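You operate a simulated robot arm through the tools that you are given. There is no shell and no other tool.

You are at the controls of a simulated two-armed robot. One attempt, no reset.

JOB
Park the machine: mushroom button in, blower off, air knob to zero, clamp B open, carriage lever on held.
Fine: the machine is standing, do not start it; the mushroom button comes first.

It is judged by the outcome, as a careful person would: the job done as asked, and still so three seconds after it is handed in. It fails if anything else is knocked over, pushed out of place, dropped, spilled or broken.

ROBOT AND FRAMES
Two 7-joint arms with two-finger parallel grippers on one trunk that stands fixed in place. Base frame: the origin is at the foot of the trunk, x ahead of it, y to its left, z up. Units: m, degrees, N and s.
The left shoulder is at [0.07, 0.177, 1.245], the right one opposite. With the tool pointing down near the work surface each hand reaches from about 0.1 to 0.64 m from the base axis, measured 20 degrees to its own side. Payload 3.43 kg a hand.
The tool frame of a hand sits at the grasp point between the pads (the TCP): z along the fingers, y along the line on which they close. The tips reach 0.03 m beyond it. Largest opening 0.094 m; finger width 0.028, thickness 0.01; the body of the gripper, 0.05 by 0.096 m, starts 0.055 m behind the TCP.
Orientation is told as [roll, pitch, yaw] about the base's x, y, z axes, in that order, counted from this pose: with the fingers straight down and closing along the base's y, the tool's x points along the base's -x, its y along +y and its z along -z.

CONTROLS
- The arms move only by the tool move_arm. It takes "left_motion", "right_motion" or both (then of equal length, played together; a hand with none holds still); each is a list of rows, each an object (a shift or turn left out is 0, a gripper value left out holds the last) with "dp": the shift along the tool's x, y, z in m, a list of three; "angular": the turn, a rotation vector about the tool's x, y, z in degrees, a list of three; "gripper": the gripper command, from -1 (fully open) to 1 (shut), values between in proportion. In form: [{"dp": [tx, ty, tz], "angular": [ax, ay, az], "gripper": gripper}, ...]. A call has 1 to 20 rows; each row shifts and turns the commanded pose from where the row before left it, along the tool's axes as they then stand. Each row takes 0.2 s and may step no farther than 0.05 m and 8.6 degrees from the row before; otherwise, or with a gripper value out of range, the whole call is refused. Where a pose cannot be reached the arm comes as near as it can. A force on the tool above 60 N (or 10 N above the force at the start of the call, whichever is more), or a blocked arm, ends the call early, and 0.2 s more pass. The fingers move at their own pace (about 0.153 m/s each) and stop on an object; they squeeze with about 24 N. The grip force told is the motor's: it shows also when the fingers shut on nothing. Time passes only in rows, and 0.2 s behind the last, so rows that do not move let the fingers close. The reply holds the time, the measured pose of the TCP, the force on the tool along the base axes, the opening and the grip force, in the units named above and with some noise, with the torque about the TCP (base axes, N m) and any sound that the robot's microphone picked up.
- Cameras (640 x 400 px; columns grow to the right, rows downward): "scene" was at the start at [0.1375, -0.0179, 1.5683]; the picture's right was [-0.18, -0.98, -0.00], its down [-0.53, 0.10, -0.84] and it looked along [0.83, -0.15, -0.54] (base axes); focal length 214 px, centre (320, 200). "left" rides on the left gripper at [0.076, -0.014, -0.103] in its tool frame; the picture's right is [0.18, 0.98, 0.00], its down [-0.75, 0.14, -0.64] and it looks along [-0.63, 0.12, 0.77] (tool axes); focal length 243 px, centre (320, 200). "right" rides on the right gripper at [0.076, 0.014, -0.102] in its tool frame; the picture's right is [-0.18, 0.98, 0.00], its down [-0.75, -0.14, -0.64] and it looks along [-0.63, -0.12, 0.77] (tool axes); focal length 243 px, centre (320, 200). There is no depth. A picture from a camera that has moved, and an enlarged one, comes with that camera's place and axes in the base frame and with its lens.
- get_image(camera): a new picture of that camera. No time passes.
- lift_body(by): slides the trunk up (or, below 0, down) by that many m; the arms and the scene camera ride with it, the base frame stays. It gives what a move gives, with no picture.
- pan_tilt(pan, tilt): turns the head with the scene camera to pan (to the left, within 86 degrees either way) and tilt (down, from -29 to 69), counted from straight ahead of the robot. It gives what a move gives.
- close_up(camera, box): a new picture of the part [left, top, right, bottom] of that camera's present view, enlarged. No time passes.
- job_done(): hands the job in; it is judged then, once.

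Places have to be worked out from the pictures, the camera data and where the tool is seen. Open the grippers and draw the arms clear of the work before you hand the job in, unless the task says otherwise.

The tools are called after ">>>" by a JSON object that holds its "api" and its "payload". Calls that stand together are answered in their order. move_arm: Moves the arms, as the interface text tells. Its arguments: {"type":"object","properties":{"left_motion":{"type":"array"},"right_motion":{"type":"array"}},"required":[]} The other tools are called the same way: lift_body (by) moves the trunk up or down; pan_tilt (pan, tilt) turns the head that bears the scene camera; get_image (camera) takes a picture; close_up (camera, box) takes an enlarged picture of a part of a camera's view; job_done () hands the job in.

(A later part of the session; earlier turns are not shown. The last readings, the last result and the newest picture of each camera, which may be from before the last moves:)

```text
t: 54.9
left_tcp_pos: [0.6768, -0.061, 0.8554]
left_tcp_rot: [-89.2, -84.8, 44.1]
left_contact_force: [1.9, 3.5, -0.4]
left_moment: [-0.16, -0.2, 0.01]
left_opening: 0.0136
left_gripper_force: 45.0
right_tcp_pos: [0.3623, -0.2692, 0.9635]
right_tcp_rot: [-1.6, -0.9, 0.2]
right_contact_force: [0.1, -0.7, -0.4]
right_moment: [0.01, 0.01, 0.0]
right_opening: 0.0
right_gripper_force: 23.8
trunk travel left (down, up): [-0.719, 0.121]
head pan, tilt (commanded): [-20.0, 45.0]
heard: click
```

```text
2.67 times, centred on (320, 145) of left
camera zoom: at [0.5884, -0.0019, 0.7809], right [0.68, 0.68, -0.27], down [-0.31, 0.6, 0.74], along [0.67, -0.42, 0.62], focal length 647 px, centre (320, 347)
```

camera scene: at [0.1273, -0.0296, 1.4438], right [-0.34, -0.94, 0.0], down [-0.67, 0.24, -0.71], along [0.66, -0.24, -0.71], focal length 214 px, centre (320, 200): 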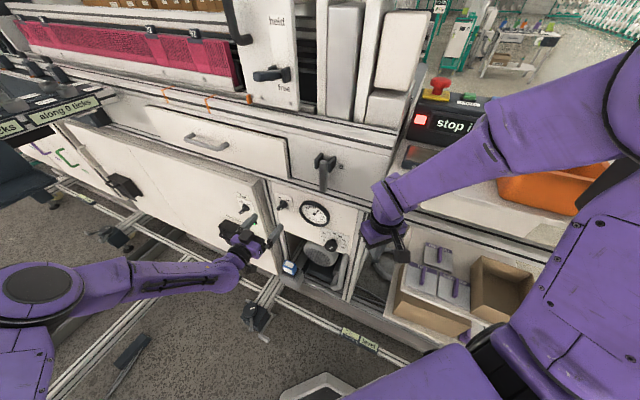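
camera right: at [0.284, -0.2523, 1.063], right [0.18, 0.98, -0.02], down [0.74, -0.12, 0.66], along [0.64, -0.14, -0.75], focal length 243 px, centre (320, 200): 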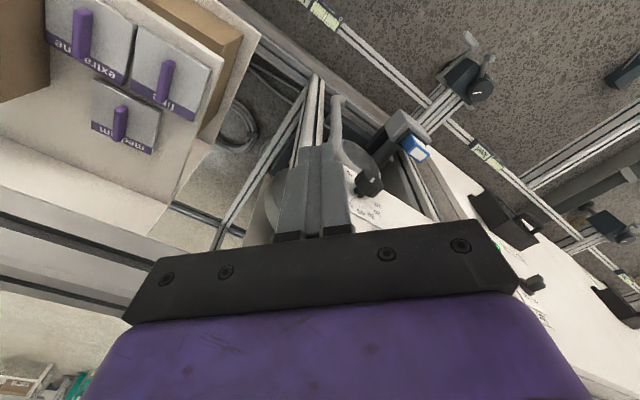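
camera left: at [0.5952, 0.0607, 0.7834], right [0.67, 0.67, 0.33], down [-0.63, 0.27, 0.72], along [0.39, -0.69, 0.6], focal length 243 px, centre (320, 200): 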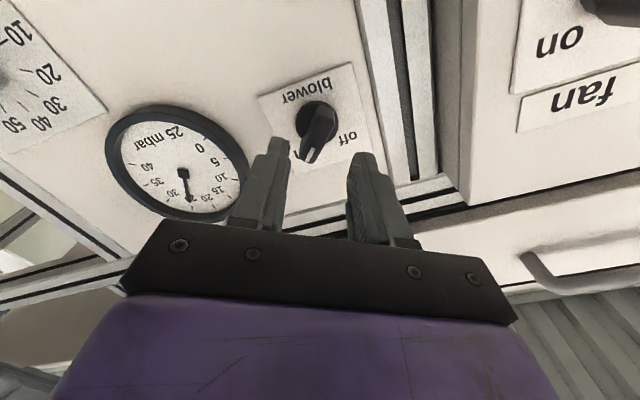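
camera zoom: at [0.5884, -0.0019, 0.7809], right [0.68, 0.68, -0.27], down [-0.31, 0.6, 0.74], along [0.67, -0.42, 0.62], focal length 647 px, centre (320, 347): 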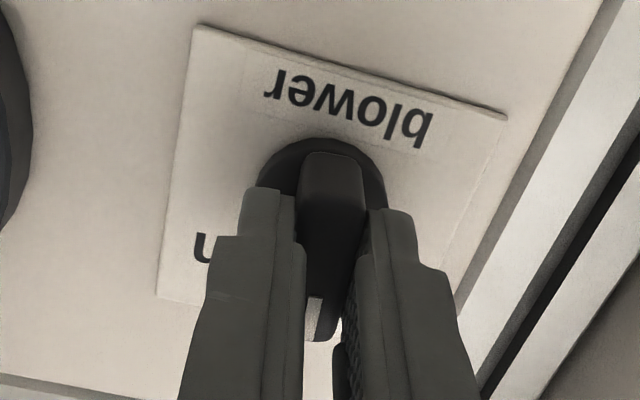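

A click was heard past the middle. I continue turning to the "off" mark.

>>> {"api": "move_arm", "payload": {"left_motion": [{"angular": [0, 0, -8]}, {"angular": [0, 0, -8]}, {"angular": [0, 0, -8]}, {"angular": [0, 0, -8]}, {"angular": [0, 0, -6]}]}}

>>> {"api": "close_up", "payload": {"camera": "left", "box": [200, 70, 440, 220]}}

>>> {"api": "close_up", "payload": {"camera": "scene", "box": [220, 180, 380, 280]}}

```text
t: 56.1
left_tcp_pos: [0.6761, -0.062, 0.8545]
left_tcp_rot: [-89.8, -46.9, 44.8]
left_contact_force: [3.6, 0.6, -0.2]
left_moment: [0.34, 0.36, -0.51]
left_opening: 0.0138
left_gripper_force: 44.4
right_tcp_pos: [0.3628, -0.2675, 0.9641]
right_tcp_rot: [-1.6, -0.9, 0.3]
right_contact_force: [-0.1, 0.4, -0.2]
right_moment: [0.0, 0.06, 0.01]
right_opening: 0.0
right_gripper_force: 24.6
trunk travel left (down, up): [-0.719, 0.121]
head pan, tilt (commanded): [-20.0, 45.0]
```

```text
2.67 times, centred on (320, 145) of left
camera zoom: at [0.5593, -0.031, 0.8097], right [0.42, 0.42, -0.81], down [-0.02, 0.89, 0.46], along [0.91, -0.18, 0.38], focal length 647 px, centre (320, 347)
```

zoom: 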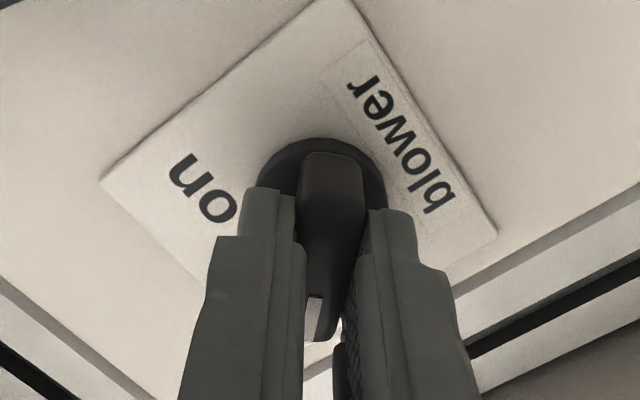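

```text
4.00 times, centred on (300, 230) of scene
camera zoom: at [0.1271, -0.0289, 1.4438], right [-0.34, -0.94, 0.0], down [-0.67, 0.24, -0.71], along [0.66, -0.24, -0.71], focal length 858 px, centre (400, 80)
```

zoom: 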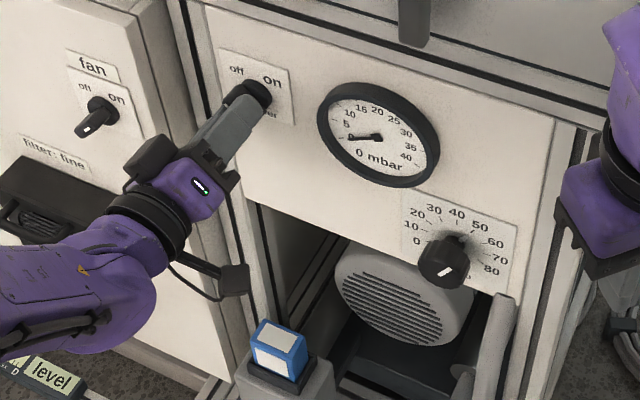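

The gauge dropped to 0 mbar; the blower is off. I open the fingers, back out straight and check the handle.

>>> {"api": "move_arm", "payload": {"left_motion": [{"gripper": 0.2}, {"gripper": 0.2}, {"dp": [0, 0, -0.03]}, {"dp": [0, 0, -0.04]}, {"dp": [0, 0, -0.04]}, {}]}}

>>> {"api": "get_image", "payload": {"camera": "left"}}

>>> {"api": "close_up", "payload": {"camera": "scene", "box": [220, 180, 380, 280]}}

```text
t: 57.5
left_tcp_pos: [0.5962, 0.0143, 0.8558]
left_tcp_rot: [-89.8, -47.0, 45.0]
left_contact_force: [-0.1, 0.4, 0.2]
left_moment: [0.0, 0.0, 0.04]
left_opening: 0.0375
left_gripper_force: 0.0
right_tcp_pos: [0.3618, -0.2677, 0.9636]
right_tcp_rot: [-1.6, -1.1, 0.3]
right_contact_force: [0.3, 0.0, -0.2]
right_moment: [0.01, -0.01, -0.01]
right_opening: 0.0001
right_gripper_force: 24.1
trunk travel left (down, up): [-0.719, 0.121]
head pan, tilt (commanded): [-20.0, 45.0]
```

```text
taken
camera left: at [0.48, 0.0445, 0.8107], right [0.42, 0.42, -0.8], down [-0.02, 0.89, 0.46], along [0.91, -0.18, 0.38], focal length 243 px, centre (320, 200)
```

left: 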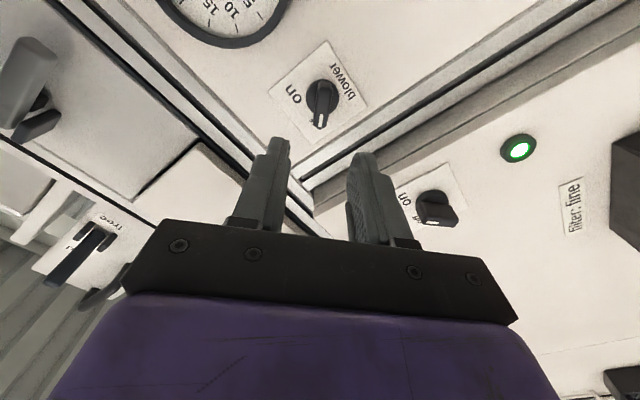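

```text
4.00 times, centred on (300, 230) of scene
camera zoom: at [0.1265, -0.0295, 1.4438], right [-0.34, -0.94, 0.0], down [-0.66, 0.24, -0.71], along [0.66, -0.24, -0.71], focal length 858 px, centre (400, 80)
```

zoom: 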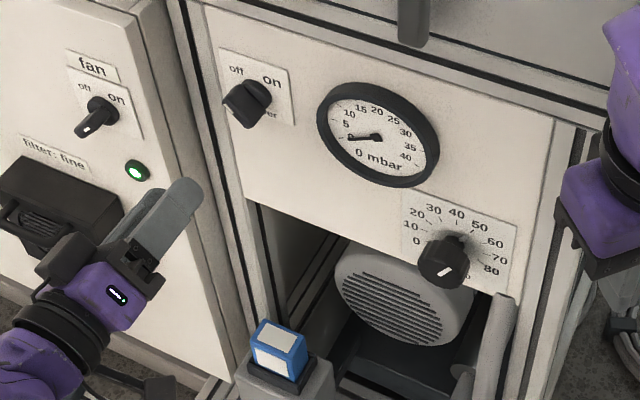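

The blower handle points to "off". Next the air knob: I roll the hand back to level and slide it right 21 cm and down 12 cm to a stand-off in front of the knob.

>>> {"api": "move_arm", "payload": {"left_motion": [{"angular": [0, 0, 7.5]}, {"angular": [0, 0, 7.5]}, {"angular": [0, 0, 7.5]}, {"angular": [0, 0, 7.5]}, {"angular": [0, 0, 7.5]}, {"angular": [0, 0, 6]}, {"dp": [0.0236, -0.0416, 0]}, {"dp": [0.0236, -0.0416, 0]}, {"dp": [0.0236, -0.0416, 0]}, {"dp": [0.0236, -0.0416, 0]}, {"dp": [0.0236, -0.0416, 0]}, {}]}}

>>> {"api": "get_image", "payload": {"camera": "left"}}

>>> {"api": "get_image", "payload": {"camera": "scene"}}

```text
t: 60.1
left_tcp_pos: [0.4496, -0.1305, 0.7349]
left_tcp_rot: [80.8, -89.5, -125.8]
left_contact_force: [0.1, 0.4, 0.2]
left_moment: [0.01, -0.08, -0.02]
left_opening: 0.0376
left_gripper_force: 0.1
right_tcp_pos: [0.3626, -0.2686, 0.9633]
right_tcp_rot: [-1.6, -1.0, 0.3]
right_contact_force: [-0.2, 1.4, 0.0]
right_moment: [-0.03, -0.04, 0.01]
right_opening: 0.0
right_gripper_force: 24.8
trunk travel left (down, up): [-0.719, 0.121]
head pan, tilt (commanded): [-20.0, 45.0]
```

```text
taken
camera left: at [0.3678, -0.0659, 0.6594], right [0.7, 0.7, -0.17], down [-0.36, 0.55, 0.76], along [0.62, -0.46, 0.63], focal length 243 px, centre (320, 200)
```

left: 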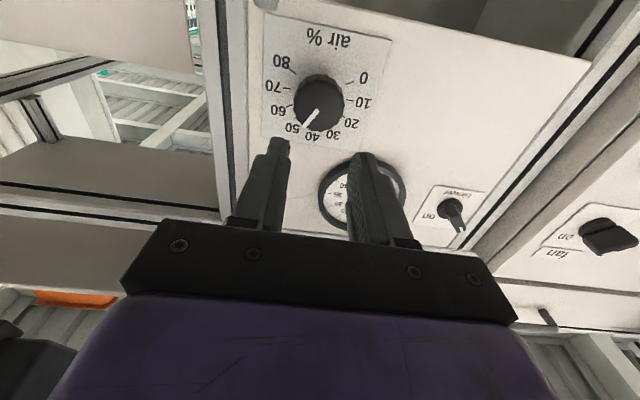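

```text
taken
camera scene: at [0.1264, -0.0288, 1.4438], right [-0.34, -0.94, 0.0], down [-0.66, 0.24, -0.71], along [0.66, -0.24, -0.71], focal length 214 px, centre (320, 200)
```

scene: 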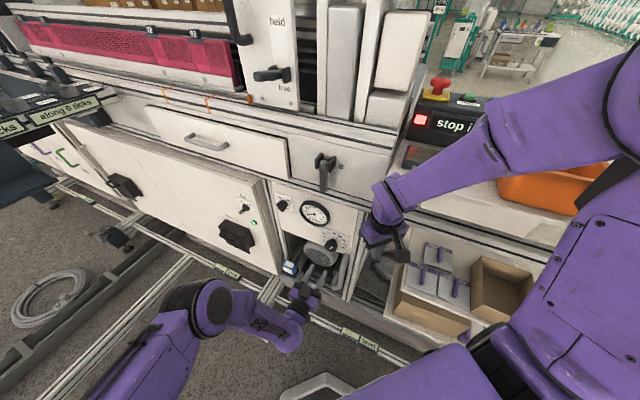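

The "air %" dial is visible; the mark points near 50. I zoom in for the exact angle and centre.

>>> {"api": "close_up", "payload": {"camera": "left", "box": [250, 10, 410, 160]}}

>>> {"api": "close_up", "payload": {"camera": "scene", "box": [250, 200, 390, 330]}}

```text
2.67 times, centred on (330, 85) of left
camera zoom: at [0.3678, -0.0659, 0.6594], right [0.7, 0.7, -0.17], down [-0.36, 0.55, 0.76], along [0.62, -0.46, 0.63], focal length 647 px, centre (293, 507)
```

zoom: 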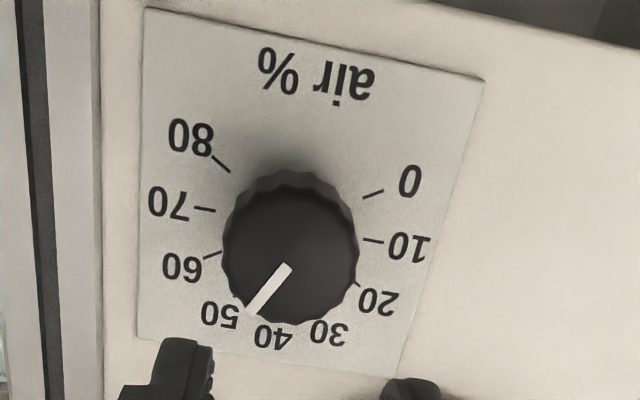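

```text
3.08 times, centred on (320, 265) of scene
camera zoom: at [0.1264, -0.0288, 1.4438], right [-0.34, -0.94, 0.0], down [-0.66, 0.24, -0.71], along [0.66, -0.24, -0.71], focal length 660 px, centre (320, 0)
```

zoom: 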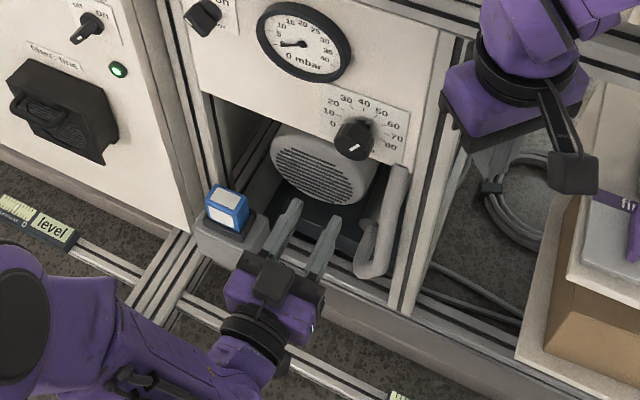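

The dial uses 30° per 10%; the mark is at ~48% (≈25° right of up), and 0 lies 120° left of up, so ~145° counter-clockwise is needed in two strokes. The knob face (Ø≈50 mm) is at [0.543,-0.223,0.734], in line with the tool. I open to 70 mm, roll +30° and advance.

>>> {"api": "move_arm", "payload": {"left_motion": [{"angular": [0, 0, 7.5], "gripper": -0.5}, {"angular": [0, 0, 7.5]}, {"angular": [0, 0, 7.5]}, {"angular": [0, 0, 7.5]}, {"dp": [0, 0, 0.04]}, {"dp": [0, 0, 0.04]}, {}]}}

>>> {"api": "get_image", "payload": {"camera": "left"}}

>>> {"api": "close_up", "payload": {"camera": "scene", "box": [250, 200, 390, 330]}}

```text
t: 61.7
left_tcp_pos: [0.5064, -0.1892, 0.7346]
left_tcp_rot: [89.7, -59.4, -134.8]
left_contact_force: [-0.8, 0.1, 0.4]
left_moment: [0.01, 0.02, 0.03]
left_opening: 0.0705
left_gripper_force: 0.0
right_tcp_pos: [0.3603, -0.2682, 0.9648]
right_tcp_rot: [-1.6, -1.0, 0.3]
right_contact_force: [0.4, 0.2, 0.9]
right_moment: [0.0, -0.03, -0.01]
right_opening: 0.0
right_gripper_force: 23.9
trunk travel left (down, up): [-0.719, 0.121]
head pan, tilt (commanded): [-20.0, 45.0]
```

```text
taken
camera left: at [0.4525, -0.0949, 0.6631], right [0.67, 0.66, 0.34], down [-0.64, 0.27, 0.72], along [0.39, -0.7, 0.6], focal length 243 px, centre (320, 200)
```

left: 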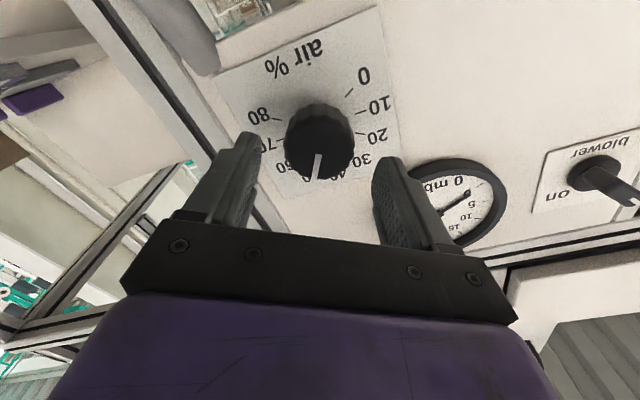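

```text
3.08 times, centred on (320, 265) of scene
camera zoom: at [0.126, -0.0288, 1.4439], right [-0.34, -0.94, 0.0], down [-0.66, 0.24, -0.71], along [0.66, -0.24, -0.71], focal length 660 px, centre (320, 0)
```

zoom: 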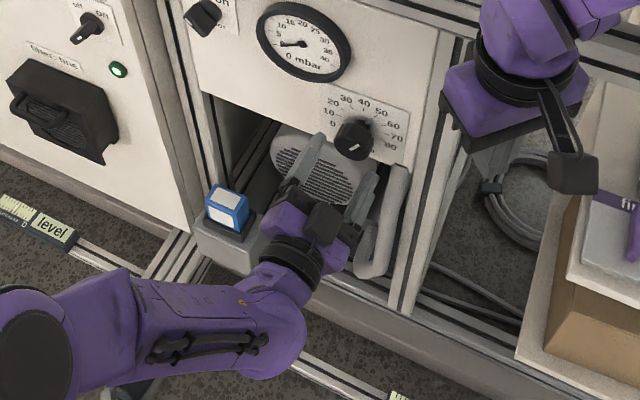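

Knob is centred between the fingers and the tube stays clear. I advance 36 mm and close on the knob.

>>> {"api": "move_arm", "payload": {"left_motion": [{"dp": [0, 0, 0.018]}, {"dp": [0, 0, 0.018]}, {"gripper": 1}, {"gripper": 1}, {"gripper": 1}]}}

>>> {"api": "get_image", "payload": {"camera": "left"}}

```text
t: 62.9
left_tcp_pos: [0.5328, -0.2123, 0.7331]
left_tcp_rot: [88.8, -58.7, -133.9]
left_contact_force: [-18.0, -48.2, -2.3]
left_moment: [0.02, -0.12, -0.87]
left_opening: 0.0474
left_gripper_force: 44.5
right_tcp_pos: [0.3602, -0.2748, 0.9624]
right_tcp_rot: [-1.2, -1.0, 0.3]
right_contact_force: [-0.3, 0.8, -0.8]
right_moment: [0.01, -0.02, 0.02]
right_opening: 0.0001
right_gripper_force: 24.0
trunk travel left (down, up): [-0.719, 0.121]
head pan, tilt (commanded): [-20.0, 45.0]
```

```text
taken
camera left: at [0.4793, -0.1188, 0.6614], right [0.66, 0.66, 0.35], down [-0.64, 0.26, 0.72], along [0.39, -0.71, 0.59], focal length 243 px, centre (320, 200)
```

left: 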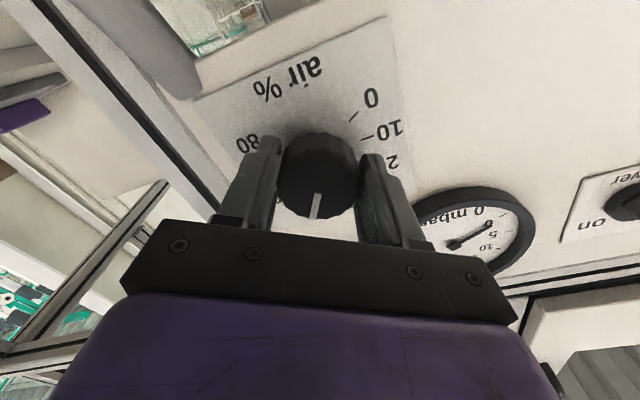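

The knob is gripped (47 mm) but there's ~50 N side load. I reopen to see whether the load vanishes, then re-centre.

>>> {"api": "move_arm", "payload": {"left_motion": [{"gripper": -0.4}, {"gripper": -0.4}, {}]}}

>>> {"api": "get_image", "payload": {"camera": "left"}}

>>> {"api": "close_up", "payload": {"camera": "scene", "box": [250, 200, 390, 330]}}

```text
t: 63.7
left_tcp_pos: [0.5398, -0.2022, 0.7323]
left_tcp_rot: [89.3, -59.0, -133.4]
left_contact_force: [-4.5, -4.7, -3.6]
left_moment: [0.04, -0.06, 0.03]
left_opening: 0.0699
left_gripper_force: 3.8
right_tcp_pos: [0.3614, -0.2699, 0.9638]
right_tcp_rot: [-1.7, -1.0, 0.6]
right_contact_force: [0.0, -0.2, 0.3]
right_moment: [0.03, 0.01, -0.02]
right_opening: 0.0002
right_gripper_force: 24.3
trunk travel left (down, up): [-0.719, 0.121]
head pan, tilt (commanded): [-20.0, 45.0]
```

```text
taken
camera left: at [0.4851, -0.1102, 0.661], right [0.65, 0.67, 0.35], down [-0.64, 0.25, 0.72], along [0.4, -0.7, 0.6], focal length 243 px, centre (320, 200)
```

left: 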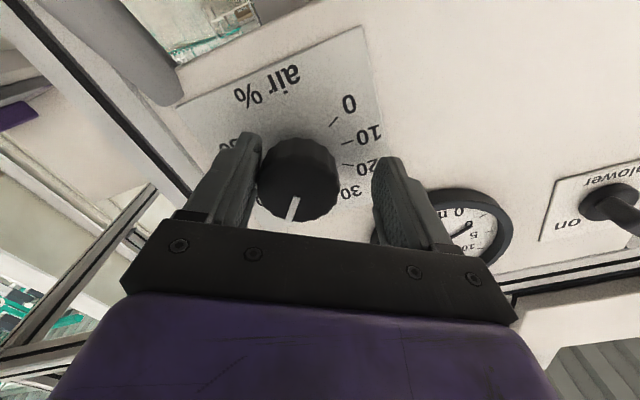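

```text
3.08 times, centred on (320, 265) of scene
camera zoom: at [0.1257, -0.03, 1.4439], right [-0.34, -0.94, 0.0], down [-0.66, 0.24, -0.71], along [0.66, -0.24, -0.71], focal length 660 px, centre (320, 0)
```

zoom: 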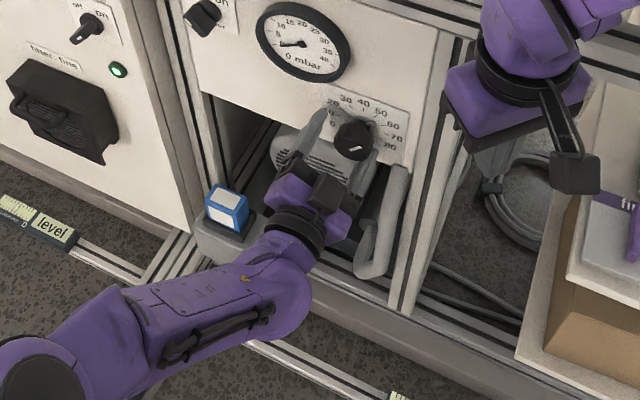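

After release the hand sits ~14 mm left of its commanded spot, perhaps a transient. I wait a moment and read again.

>>> {"api": "move_arm", "payload": {"left_motion": [{}, {}, {}, {}]}}

>>> {"api": "get_image", "payload": {"camera": "left"}}

```text
t: 64.7
left_tcp_pos: [0.5404, -0.2014, 0.732]
left_tcp_rot: [89.1, -59.1, -133.5]
left_contact_force: [-1.6, -3.8, -1.0]
left_moment: [0.0, 0.02, -0.07]
left_opening: 0.0675
left_gripper_force: 1.6
right_tcp_pos: [0.3614, -0.269, 0.9636]
right_tcp_rot: [-1.4, -1.0, 0.3]
right_contact_force: [0.4, 0.0, 0.0]
right_moment: [0.0, 0.02, 0.01]
right_opening: 0.0
right_gripper_force: 24.0
trunk travel left (down, up): [-0.719, 0.121]
head pan, tilt (commanded): [-20.0, 45.0]
```

```text
taken
camera left: at [0.4844, -0.11, 0.6603], right [0.65, 0.67, 0.35], down [-0.64, 0.25, 0.72], along [0.4, -0.7, 0.6], focal length 243 px, centre (320, 200)
```

left: 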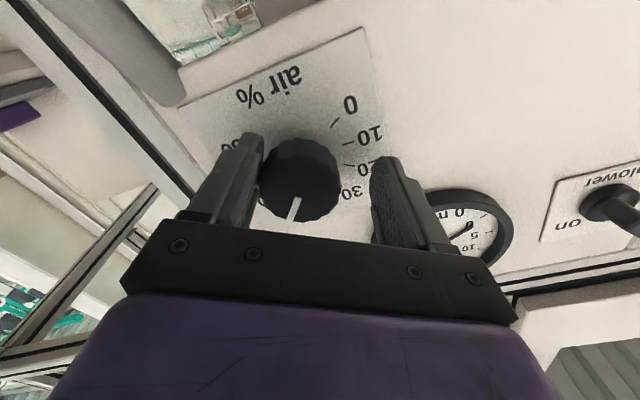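

The hand rests 15 mm left of the command, so something else may be obstructing the arm. I look at the left arm with the head camera.

>>> {"api": "pan_tilt", "payload": {"pan": 5, "tilt": 62}}

>>> {"api": "get_image", "payload": {"camera": "scene"}}

>>> {"api": "get_image", "payload": {"camera": "right"}}

```text
t: 65.6
left_tcp_pos: [0.5387, -0.2012, 0.732]
left_tcp_rot: [89.1, -59.0, -133.2]
left_contact_force: [-1.6, -2.9, -1.7]
left_moment: [0.06, -0.02, -0.04]
left_opening: 0.0674
left_gripper_force: 1.9
right_tcp_pos: [0.3619, -0.2688, 0.9636]
right_tcp_rot: [-1.5, -1.0, 0.4]
right_contact_force: [0.2, -0.2, 0.0]
right_moment: [0.0, -0.01, -0.01]
right_opening: 0.0
right_gripper_force: 24.3
trunk travel left (down, up): [-0.719, 0.121]
head pan, tilt (commanded): [5.0, 62.0]
```

```text
taken
camera scene: at [0.1138, 0.0034, 1.4221], right [0.09, -1.0, 0.0], down [-0.88, -0.08, -0.47], along [0.47, 0.04, -0.88], focal length 214 px, centre (320, 200)
```

scene: 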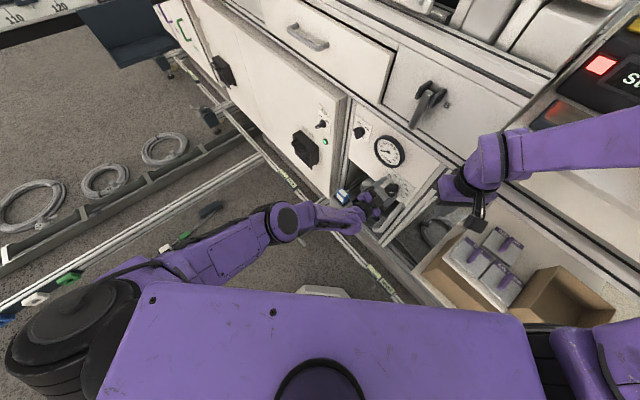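

```text
taken
camera right: at [0.2836, -0.2523, 1.0633], right [0.18, 0.98, -0.02], down [0.74, -0.12, 0.66], along [0.64, -0.14, -0.75], focal length 243 px, centre (320, 200)
```

right: 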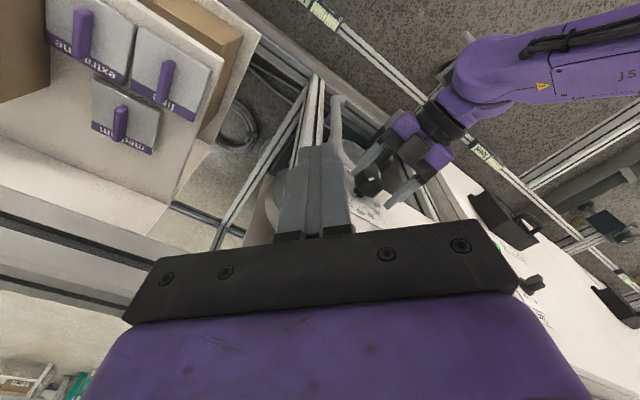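

Nothing obvious blocks the arm. I retreat 8 cm straight back to see whether the hand returns to its original line.

>>> {"api": "move_arm", "payload": {"left_motion": [{"dp": [0, 0, -0.04]}, {"dp": [0, 0, -0.04]}, {}]}}

>>> {"api": "pan_tilt", "payload": {"pan": -20, "tilt": 45}}

>>> {"api": "close_up", "payload": {"camera": "left", "box": [160, 0, 480, 200]}}

```text
t: 66.4
left_tcp_pos: [0.4761, -0.1551, 0.736]
left_tcp_rot: [89.7, -59.5, -134.8]
left_contact_force: [-0.7, 0.3, -0.2]
left_moment: [-0.01, 0.0, 0.01]
left_opening: 0.066
left_gripper_force: 0.1
right_tcp_pos: [0.3609, -0.2687, 0.9632]
right_tcp_rot: [-1.6, -1.0, 0.3]
right_contact_force: [0.3, 0.3, -0.4]
right_moment: [0.01, 0.02, 0.02]
right_opening: 0.0002
right_gripper_force: 24.0
trunk travel left (down, up): [-0.719, 0.121]
head pan, tilt (commanded): [5.0, 62.0]
```

```text
t: 67.3
left_tcp_pos: [0.4761, -0.1561, 0.7374]
left_tcp_rot: [89.7, -59.5, -134.8]
left_contact_force: [-0.1, -1.0, -0.2]
left_moment: [0.01, 0.01, -0.02]
left_opening: 0.0656
left_gripper_force: 0.2
right_tcp_pos: [0.3614, -0.2688, 0.9626]
right_tcp_rot: [-1.6, -1.0, 0.3]
right_contact_force: [-0.3, -0.4, -0.3]
right_moment: [0.01, 0.0, -0.02]
right_opening: 0.0
right_gripper_force: 23.8
trunk travel left (down, up): [-0.719, 0.121]
head pan, tilt (commanded): [-20.0, 45.0]
```

```text
2.00 times, centred on (320, 100) of left
camera zoom: at [0.4222, -0.0633, 0.6642], right [0.67, 0.66, 0.34], down [-0.64, 0.27, 0.72], along [0.39, -0.7, 0.6], focal length 485 px, centre (320, 400)
```

zoom: 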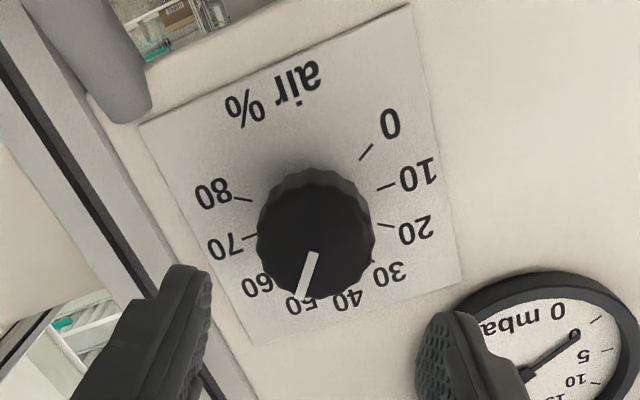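

The hand returned to its line once withdrawn, so at full depth the arm was nearly fully stretched. I'll raise the hand 10 cm and lower the trunk 10 cm, which gives the arm more bend; the right hand stays above the left one's path.

>>> {"api": "move_arm", "payload": {"left_motion": [{"dp": [0, 0, -0.03]}, {"dp": [-0.0433, 0.025, 0]}, {"dp": [-0.0433, 0.025, 0]}, {}]}}

>>> {"api": "lift_body", "payload": {"by": -0.1}}

>>> {"api": "get_image", "payload": {"camera": "scene"}}

>>> {"api": "get_image", "payload": {"camera": "left"}}

```text
t: 68.3
left_tcp_pos: [0.4534, -0.1337, 0.8401]
left_tcp_rot: [89.8, -59.5, -134.8]
left_contact_force: [-0.8, -0.3, 0.0]
left_moment: [-0.03, -0.01, 0.02]
left_opening: 0.0657
left_gripper_force: 0.0
right_tcp_pos: [0.362, -0.2695, 0.9638]
right_tcp_rot: [-1.6, -0.9, 0.3]
right_contact_force: [0.4, 0.3, 0.1]
right_moment: [0.02, 0.02, 0.01]
right_opening: 0.0
right_gripper_force: 24.0
trunk travel left (down, up): [-0.719, 0.121]
head pan, tilt (commanded): [-20.0, 45.0]
```

```text
t: 69.7
left_tcp_pos: [0.4538, -0.1333, 0.7398]
left_tcp_rot: [89.8, -59.4, -134.8]
left_contact_force: [-0.3, 0.3, -0.5]
left_moment: [0.0, -0.02, 0.02]
left_opening: 0.0658
left_gripper_force: 0.1
right_tcp_pos: [0.3616, -0.2687, 0.8644]
right_tcp_rot: [-1.6, -1.1, 0.3]
right_contact_force: [0.6, -0.4, 1.0]
right_moment: [0.0, 0.0, -0.02]
right_opening: 0.0002
right_gripper_force: 24.3
trunk travel left (down, up): [-0.619, 0.221]
head pan, tilt (commanded): [-20.0, 45.0]
```

```text
taken
camera scene: at [0.1259, -0.0293, 1.3439], right [-0.34, -0.94, 0.0], down [-0.66, 0.24, -0.71], along [0.66, -0.24, -0.71], focal length 214 px, centre (320, 200)
```

scene: 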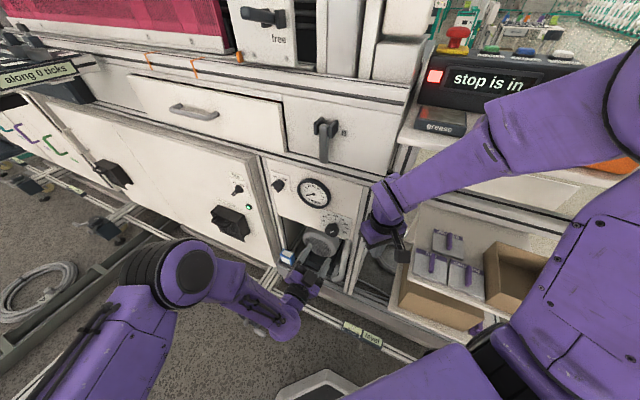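

```text
taken
camera left: at [0.3998, -0.0403, 0.667], right [0.67, 0.66, 0.34], down [-0.64, 0.27, 0.72], along [0.39, -0.7, 0.6], focal length 243 px, centre (320, 200)
```

left: 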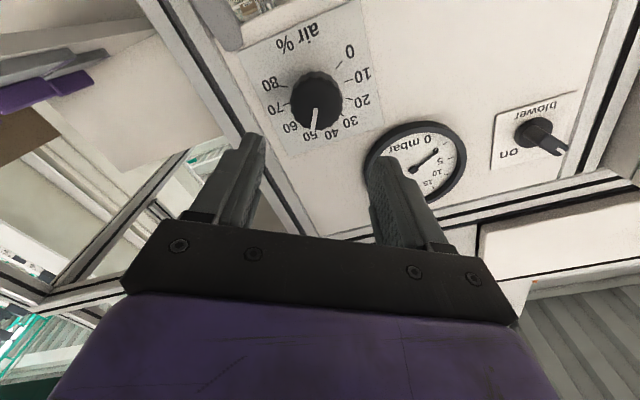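

Aligned again (5 mm lower needed). I advance in two stages and check that the hand tracks its line this time.

>>> {"api": "move_arm", "payload": {"left_motion": [{"dp": [0.005, -0.003, 0.02], "gripper": -0.55}, {"dp": [0, 0, 0.03]}, {"dp": [0, 0, 0.03]}, {}]}}

>>> {"api": "move_arm", "payload": {"left_motion": [{"dp": [0, 0, 0.012]}, {"dp": [0, 0, 0.012]}, {}]}}

>>> {"api": "get_image", "payload": {"camera": "left"}}

```text
t: 70.7
left_tcp_pos: [0.5082, -0.1875, 0.7331]
left_tcp_rot: [89.8, -59.5, -134.8]
left_contact_force: [-0.1, -1.0, 0.6]
left_moment: [0.0, -0.01, 0.01]
left_opening: 0.0729
left_gripper_force: 0.2
right_tcp_pos: [0.3616, -0.2691, 0.8638]
right_tcp_rot: [-1.6, -1.0, 0.3]
right_contact_force: [-0.4, -0.8, -0.6]
right_moment: [0.02, 0.01, 0.0]
right_opening: 0.0003
right_gripper_force: 24.4
trunk travel left (down, up): [-0.619, 0.221]
head pan, tilt (commanded): [-20.0, 45.0]
```

```text
t: 71.5
left_tcp_pos: [0.5274, -0.2056, 0.7337]
left_tcp_rot: [89.9, -59.5, -134.8]
left_contact_force: [0.0, 0.2, -1.1]
left_moment: [0.02, -0.01, -0.01]
left_opening: 0.073
left_gripper_force: 0.0
right_tcp_pos: [0.3609, -0.2672, 0.8639]
right_tcp_rot: [-1.6, -1.0, 0.3]
right_contact_force: [0.0, -0.2, -0.2]
right_moment: [0.03, 0.03, 0.0]
right_opening: 0.0
right_gripper_force: 24.1
trunk travel left (down, up): [-0.619, 0.221]
head pan, tilt (commanded): [-20.0, 45.0]
```

```text
taken
camera left: at [0.4731, -0.1125, 0.6607], right [0.67, 0.66, 0.34], down [-0.64, 0.27, 0.72], along [0.39, -0.7, 0.6], focal length 243 px, centre (320, 200)
```

left: 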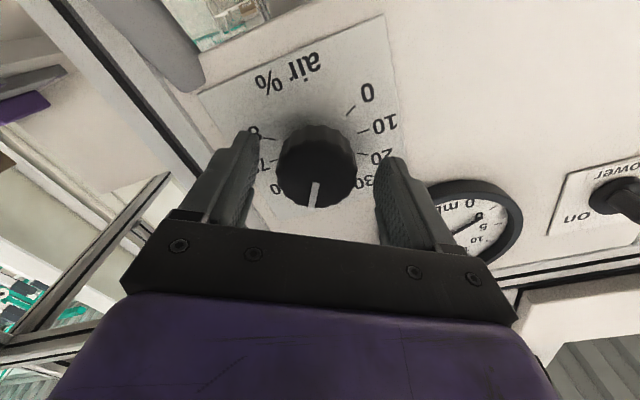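

The hand now tracks properly with no load. I shift 3 mm, advance 12 mm more and close on the knob.

>>> {"api": "move_arm", "payload": {"left_motion": [{"dp": [0, -0.003, 0.012]}, {}, {"gripper": 1}, {"gripper": 1}, {"gripper": 1}]}}

>>> {"api": "get_image", "payload": {"camera": "left"}}

```text
t: 72.7
left_tcp_pos: [0.5347, -0.2148, 0.7334]
left_tcp_rot: [89.9, -59.5, -134.8]
left_contact_force: [7.4, 1.1, 5.1]
left_moment: [-0.05, 0.01, 0.3]
left_opening: 0.0471
left_gripper_force: 45.2
right_tcp_pos: [0.3614, -0.267, 0.8633]
right_tcp_rot: [-1.6, -1.0, 0.2]
right_contact_force: [0.3, -0.8, 0.2]
right_moment: [0.0, -0.02, -0.02]
right_opening: 0.0
right_gripper_force: 24.4
trunk travel left (down, up): [-0.619, 0.221]
head pan, tilt (commanded): [-20.0, 45.0]
```

```text
taken
camera left: at [0.481, -0.1227, 0.6602], right [0.66, 0.67, 0.34], down [-0.64, 0.27, 0.72], along [0.39, -0.7, 0.6], focal length 243 px, centre (320, 200)
```

left: 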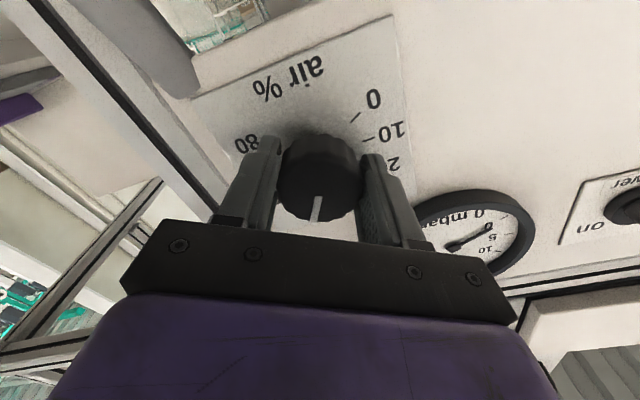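

Good grip with little side load. I turn the knob counter-clockwise 72°.

>>> {"api": "move_arm", "payload": {"left_motion": [{"angular": [0, 0, -8]}, {"angular": [0, 0, -8]}, {"angular": [0, 0, -8]}, {"angular": [0, 0, -8]}, {"angular": [0, 0, -8]}, {"angular": [0, 0, -8]}, {"angular": [0, 0, -8]}, {"angular": [0, 0, -8]}, {"angular": [0, 0, -8]}, {}]}}

>>> {"api": "get_image", "payload": {"camera": "left"}}

>>> {"api": "get_image", "payload": {"camera": "scene"}}

```text
t: 74.8
left_tcp_pos: [0.533, -0.217, 0.7332]
left_tcp_rot: [-90.2, -48.4, 45.1]
left_contact_force: [5.3, -2.0, 15.1]
left_moment: [-0.17, -0.18, -0.11]
left_opening: 0.0472
left_gripper_force: 45.3
right_tcp_pos: [0.3613, -0.2693, 0.865]
right_tcp_rot: [-1.6, -1.1, 0.4]
right_contact_force: [0.5, -0.1, 0.2]
right_moment: [-0.01, -0.01, 0.0]
right_opening: 0.0
right_gripper_force: 24.1
trunk travel left (down, up): [-0.619, 0.221]
head pan, tilt (commanded): [-20.0, 45.0]
```

```text
taken
camera left: at [0.4172, -0.1865, 0.6856], right [0.43, 0.43, -0.79], down [-0.03, 0.88, 0.47], along [0.9, -0.18, 0.39], focal length 243 px, centre (320, 200)
```

left: 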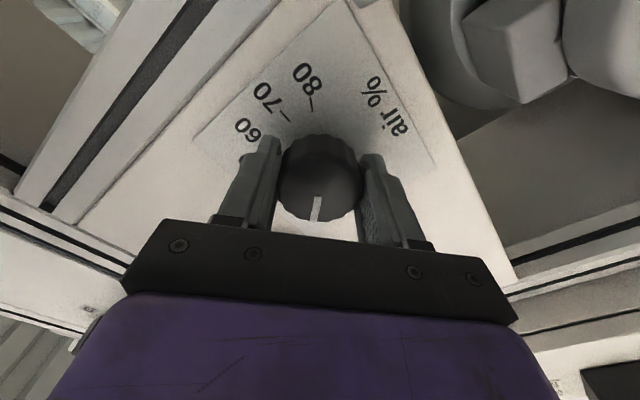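

```text
taken
camera scene: at [0.1249, -0.0287, 1.3441], right [-0.34, -0.94, 0.0], down [-0.66, 0.24, -0.71], along [0.67, -0.24, -0.71], focal length 214 px, centre (320, 200)
```

scene: 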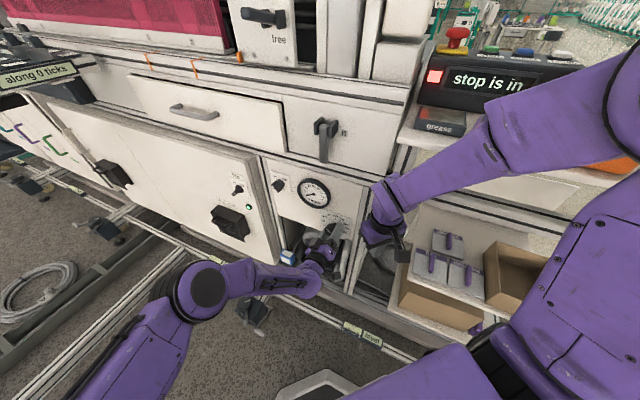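

The mark moved along with the hand (72° turned). I open, roll back in place around the knob, regrip and continue.

>>> {"api": "move_arm", "payload": {"left_motion": [{"gripper": -0.5}, {"gripper": -0.5}, {"angular": [0, 0, 8]}, {"angular": [0, 0, 8]}, {"angular": [0, 0, 8]}, {"angular": [0, 0, 8]}, {"angular": [0, 0, 8]}, {"angular": [0, 0, 8]}, {"angular": [0, 0, 8]}, {"angular": [0, 0, 8]}, {"angular": [0, 0, 8]}, {}]}}

>>> {"api": "get_image", "payload": {"camera": "left"}}

```text
t: 77.5
left_tcp_pos: [0.5342, -0.2163, 0.7324]
left_tcp_rot: [89.7, -59.3, -134.8]
left_contact_force: [0.7, 0.4, -0.2]
left_moment: [-0.03, -0.03, -0.03]
left_opening: 0.0707
left_gripper_force: 0.1
right_tcp_pos: [0.3614, -0.2691, 0.8646]
right_tcp_rot: [-1.6, -0.9, 0.3]
right_contact_force: [0.1, 0.4, -0.6]
right_moment: [-0.02, 0.0, 0.0]
right_opening: 0.0
right_gripper_force: 24.0
trunk travel left (down, up): [-0.619, 0.221]
head pan, tilt (commanded): [-20.0, 45.0]
```

```text
taken
camera left: at [0.4802, -0.1241, 0.6594], right [0.66, 0.66, 0.34], down [-0.64, 0.27, 0.72], along [0.39, -0.7, 0.6], focal length 243 px, centre (320, 200)
```

left: 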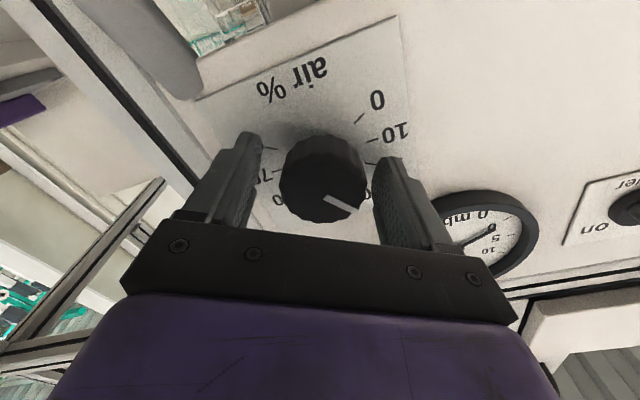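

The mark now stands at about −45° (≈25%). I regrip and turn another 72°.

>>> {"api": "move_arm", "payload": {"left_motion": [{"gripper": 1}, {"gripper": 1}, {"gripper": 1}, {"angular": [0, 0, -8]}, {"angular": [0, 0, -8]}, {"angular": [0, 0, -8]}, {"angular": [0, 0, -8]}, {"angular": [0, 0, -8]}, {"angular": [0, 0, -8]}, {"angular": [0, 0, -8]}, {"angular": [0, 0, -8]}, {"angular": [0, 0, -6]}, {}]}}

>>> {"api": "close_up", "payload": {"camera": "left", "box": [200, 60, 440, 240]}}

>>> {"api": "close_up", "payload": {"camera": "scene", "box": [260, 170, 400, 280]}}

```text
t: 80.2
left_tcp_pos: [0.5333, -0.2171, 0.7332]
left_tcp_rot: [-89.9, -50.5, 45.0]
left_contact_force: [10.6, -8.6, 18.5]
left_moment: [0.03, 0.01, -0.45]
left_opening: 0.0472
left_gripper_force: 44.8
right_tcp_pos: [0.3612, -0.2688, 0.8635]
right_tcp_rot: [-1.6, -1.0, 0.3]
right_contact_force: [-0.2, 0.5, 0.4]
right_moment: [0.02, 0.02, 0.02]
right_opening: 0.0
right_gripper_force: 24.2
trunk travel left (down, up): [-0.619, 0.221]
head pan, tilt (commanded): [-20.0, 45.0]
```

```text
2.22 times, centred on (320, 150) of left
camera zoom: at [0.419, -0.1858, 0.6834], right [0.45, 0.45, -0.77], down [-0.04, 0.87, 0.49], along [0.89, -0.19, 0.41], focal length 539 px, centre (320, 311)
```

zoom: 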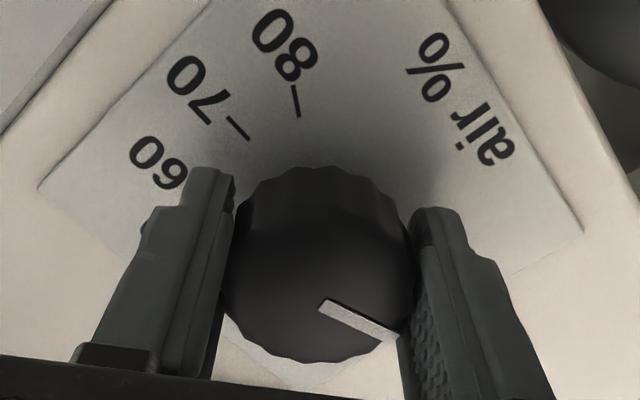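

```text
3.64 times, centred on (330, 225) of scene
camera zoom: at [0.1252, -0.0298, 1.3441], right [-0.34, -0.94, 0.0], down [-0.66, 0.24, -0.71], along [0.66, -0.24, -0.71], focal length 780 px, centre (284, 109)
```

zoom: 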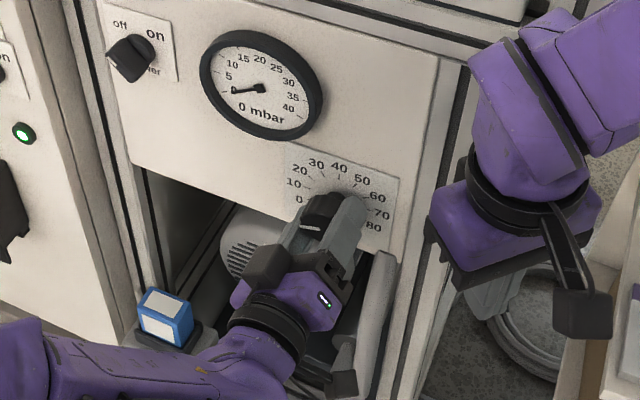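

The mark is at about −111…−116°, a few degrees short of 0. I turn on in small steps and watch for a stop.

>>> {"api": "move_arm", "payload": {"left_motion": [{"angular": [0, 0, -3]}, {"angular": [0, 0, -3]}, {}]}}

>>> {"api": "close_up", "payload": {"camera": "left", "box": [200, 60, 440, 240]}}

```text
t: 81.0
left_tcp_pos: [0.5331, -0.2165, 0.7329]
left_tcp_rot: [-90.0, -44.6, 45.0]
left_contact_force: [11.5, -13.0, 20.8]
left_moment: [-0.3, -0.33, -0.23]
left_opening: 0.0473
left_gripper_force: 45.1
right_tcp_pos: [0.3595, -0.2691, 0.8647]
right_tcp_rot: [-1.6, -1.0, 0.3]
right_contact_force: [-0.6, 1.1, -1.0]
right_moment: [-0.01, 0.02, -0.01]
right_opening: 0.0
right_gripper_force: 23.9
trunk travel left (down, up): [-0.619, 0.221]
head pan, tilt (commanded): [-20.0, 45.0]
```

```text
2.22 times, centred on (320, 150) of left
camera zoom: at [0.4154, -0.1895, 0.69], right [0.4, 0.39, -0.83], down [0.0, 0.9, 0.43], along [0.92, -0.17, 0.36], focal length 539 px, centre (320, 311)
```

zoom: 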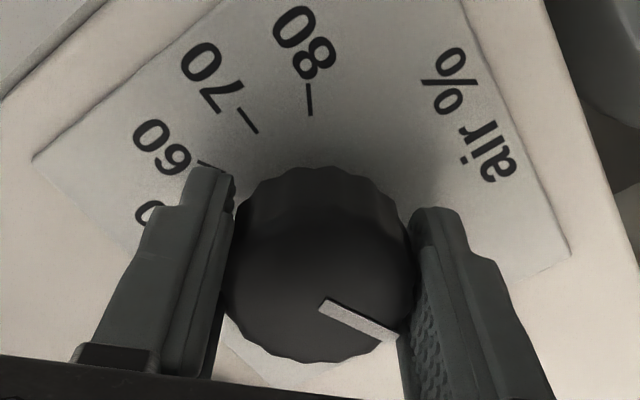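

No stop torque yet; I release and back off to read the dial directly.

>>> {"api": "move_arm", "payload": {"left_motion": [{"gripper": -0.5}, {"gripper": -0.5}, {"dp": [0, 0, -0.04]}, {"dp": [0, 0, -0.04]}, {"dp": [0, 0, -0.03], "angular": [0, 0, 7.5]}, {"angular": [0, 0, 7.5]}, {"angular": [0, 0, 7.5]}, {"angular": [0, 0, 7.5]}, {"angular": [0, 0, 7.5]}, {"angular": [0, 0, 7.5]}, {}]}}

>>> {"api": "close_up", "payload": {"camera": "left", "box": [250, 10, 410, 160]}}

>>> {"api": "close_up", "payload": {"camera": "scene", "box": [280, 190, 380, 260]}}

```text
t: 83.5
left_tcp_pos: [0.4558, -0.1387, 0.7304]
left_tcp_rot: [-74.4, -89.7, 29.4]
left_contact_force: [0.2, 0.8, 0.0]
left_moment: [0.01, 0.02, 0.01]
left_opening: 0.0703
left_gripper_force: 0.1
right_tcp_pos: [0.362, -0.268, 0.8634]
right_tcp_rot: [-1.5, -1.0, 0.3]
right_contact_force: [0.5, -0.6, -0.3]
right_moment: [0.01, 0.02, -0.03]
right_opening: 0.0
right_gripper_force: 23.7
trunk travel left (down, up): [-0.619, 0.221]
head pan, tilt (commanded): [-20.0, 45.0]
```

```text
2.67 times, centred on (330, 85) of left
camera zoom: at [0.3732, -0.0759, 0.6557], right [0.69, 0.69, -0.19], down [-0.35, 0.56, 0.75], along [0.63, -0.46, 0.63], focal length 647 px, centre (293, 507)
```

zoom: 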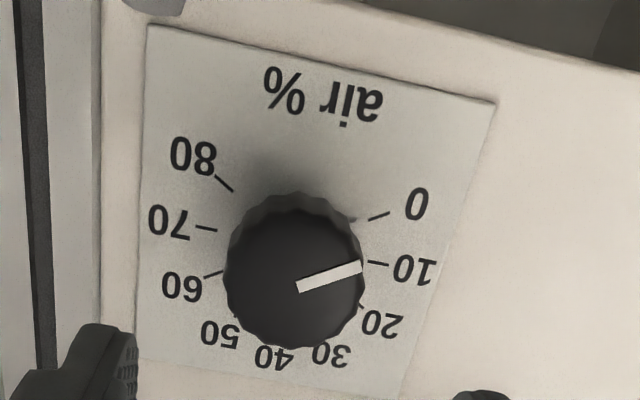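

```text
5.71 times, centred on (330, 225) of scene
camera zoom: at [0.1262, -0.0295, 1.3438], right [-0.34, -0.94, 0.0], down [-0.66, 0.24, -0.71], along [0.66, -0.24, -0.71], focal length 1226 px, centre (263, 57)
```

zoom: 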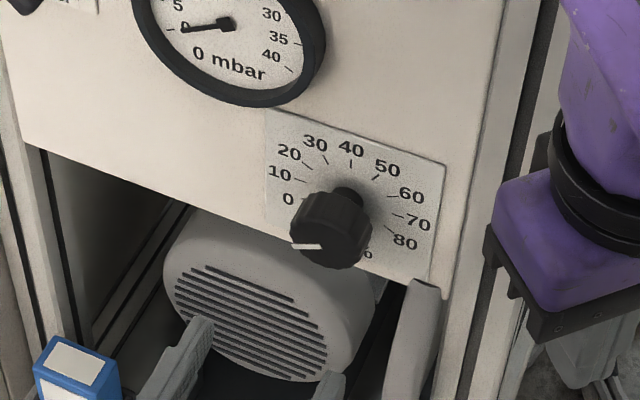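

The mark now lies almost parallel to the "0" tick. I zoom in further to measure the residual precisely.

>>> {"api": "close_up", "payload": {"camera": "left", "box": [325, 80, 405, 130]}}

>>> {"api": "close_up", "payload": {"camera": "left", "box": [300, 60, 420, 140]}}

```text
8.00 times, centred on (365, 105) of left
camera zoom: at [0.3732, -0.0759, 0.6557], right [0.69, 0.69, -0.19], down [-0.35, 0.56, 0.75], along [0.63, -0.46, 0.63], focal length 1941 px, centre (-40, 960)
```

zoom: 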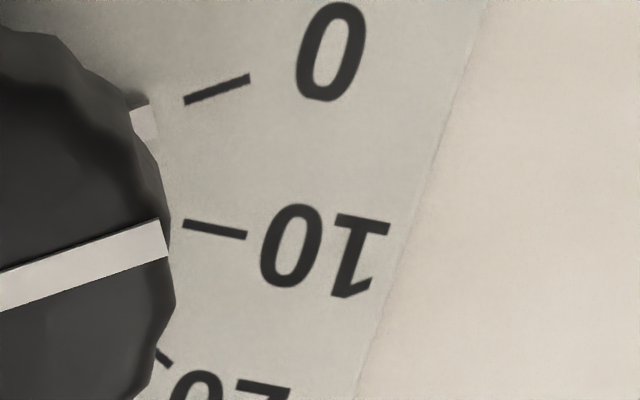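

```text
5.00 times, centred on (360, 100) of left
camera zoom: at [0.3732, -0.0759, 0.6557], right [0.69, 0.69, -0.19], down [-0.35, 0.56, 0.75], along [0.63, -0.46, 0.63], focal length 1213 px, centre (120, 700)
```

zoom: 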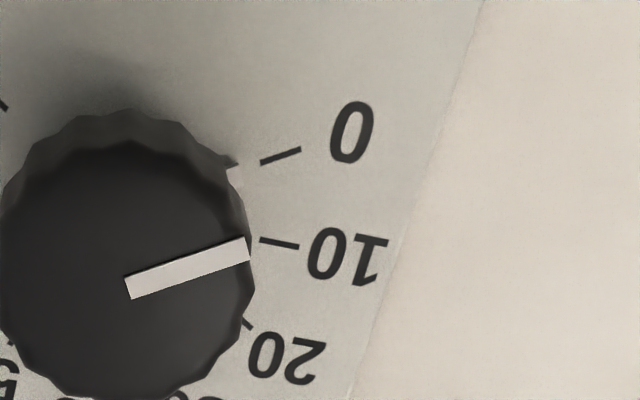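

The face mark is parallel to the "0" tick within about 1–2° (≈0%), and the side mark lines up too, so the air knob is at zero. Next is clamp lever B: I raise the trunk 20 cm, which brings the left hand just below the lever.

>>> {"api": "lift_body", "payload": {"by": 0.2}}

>>> {"api": "get_image", "payload": {"camera": "left"}}

>>> {"api": "get_image", "payload": {"camera": "scene"}}

```text
t: 85.6
left_tcp_pos: [0.4561, -0.1396, 0.9303]
left_tcp_rot: [-77.2, -89.5, 32.2]
left_contact_force: [-0.1, -0.7, 0.6]
left_moment: [0.03, 0.02, -0.01]
left_opening: 0.0706
left_gripper_force: 0.1
right_tcp_pos: [0.3622, -0.2685, 1.0642]
right_tcp_rot: [-1.6, -0.9, 0.3]
right_contact_force: [0.4, 0.3, 0.5]
right_moment: [-0.02, 0.02, 0.0]
right_opening: 0.0
right_gripper_force: 24.0
trunk travel left (down, up): [-0.819, 0.021]
head pan, tilt (commanded): [-20.0, 45.0]
```

```text
taken
camera left: at [0.3732, -0.076, 0.8557], right [0.69, 0.69, -0.19], down [-0.35, 0.56, 0.75], along [0.63, -0.46, 0.63], focal length 243 px, centre (320, 200)
```

left: 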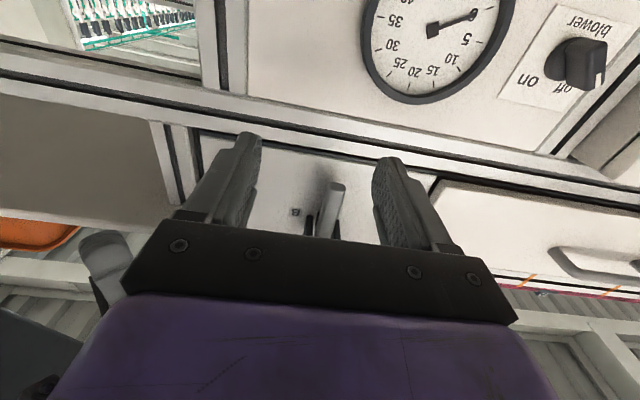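

```text
taken
camera scene: at [0.1263, -0.0295, 1.5438], right [-0.34, -0.94, 0.0], down [-0.66, 0.24, -0.71], along [0.66, -0.24, -0.71], focal length 214 px, centre (320, 200)
```

scene: 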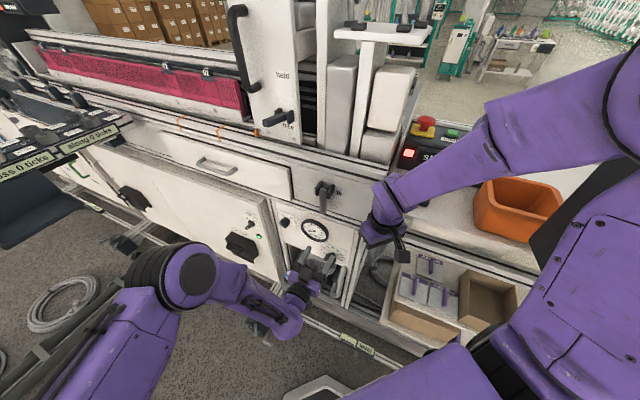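

Lever B now appears between the fingers' outline. I zoom from both cameras to locate it.

>>> {"api": "close_up", "payload": {"camera": "left", "box": [240, 140, 400, 240]}}

>>> {"api": "close_up", "payload": {"camera": "scene", "box": [280, 160, 380, 223]}}

>>> {"api": "close_up", "payload": {"camera": "scene", "box": [240, 60, 340, 150]}}

```text
4.00 times, centred on (320, 190) of left
camera zoom: at [0.3732, -0.076, 0.8557], right [0.69, 0.69, -0.19], down [-0.35, 0.56, 0.75], along [0.63, -0.46, 0.63], focal length 970 px, centre (320, 240)
```

zoom: 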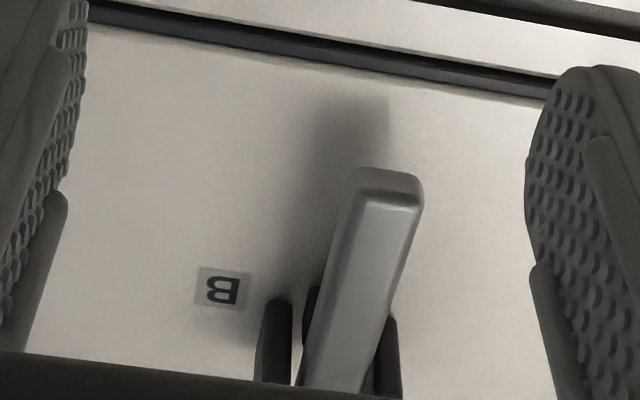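

```text
6.35 times, centred on (330, 192) of scene
camera zoom: at [0.1263, -0.0295, 1.5438], right [-0.34, -0.94, 0.0], down [-0.66, 0.24, -0.71], along [0.66, -0.24, -0.71], focal length 1362 px, centre (256, 254)
```

zoom: 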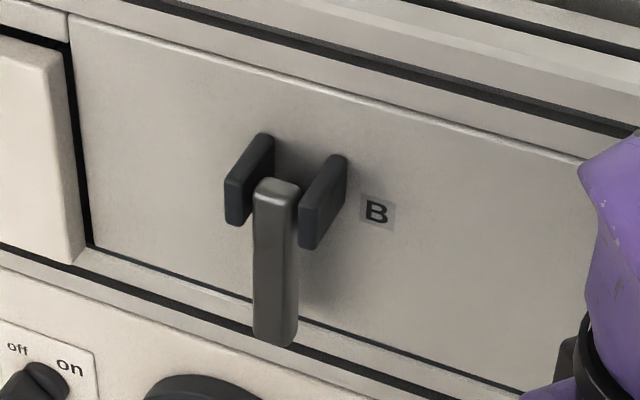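

```text
4.44 times, centred on (290, 105) of scene
camera zoom: at [0.1263, -0.0295, 1.5438], right [-0.34, -0.94, 0.0], down [-0.66, 0.24, -0.71], along [0.66, -0.24, -0.71], focal length 953 px, centre (453, 622)
```

zoom: 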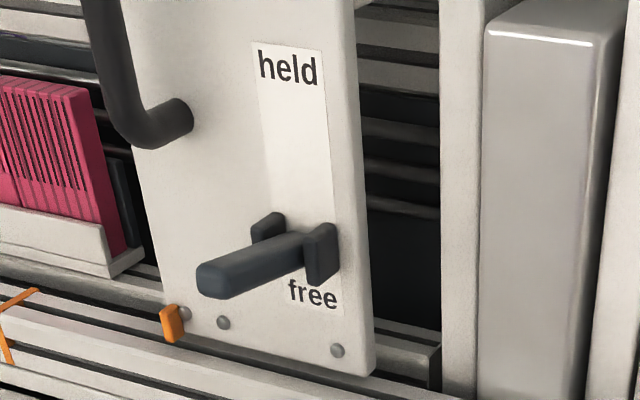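

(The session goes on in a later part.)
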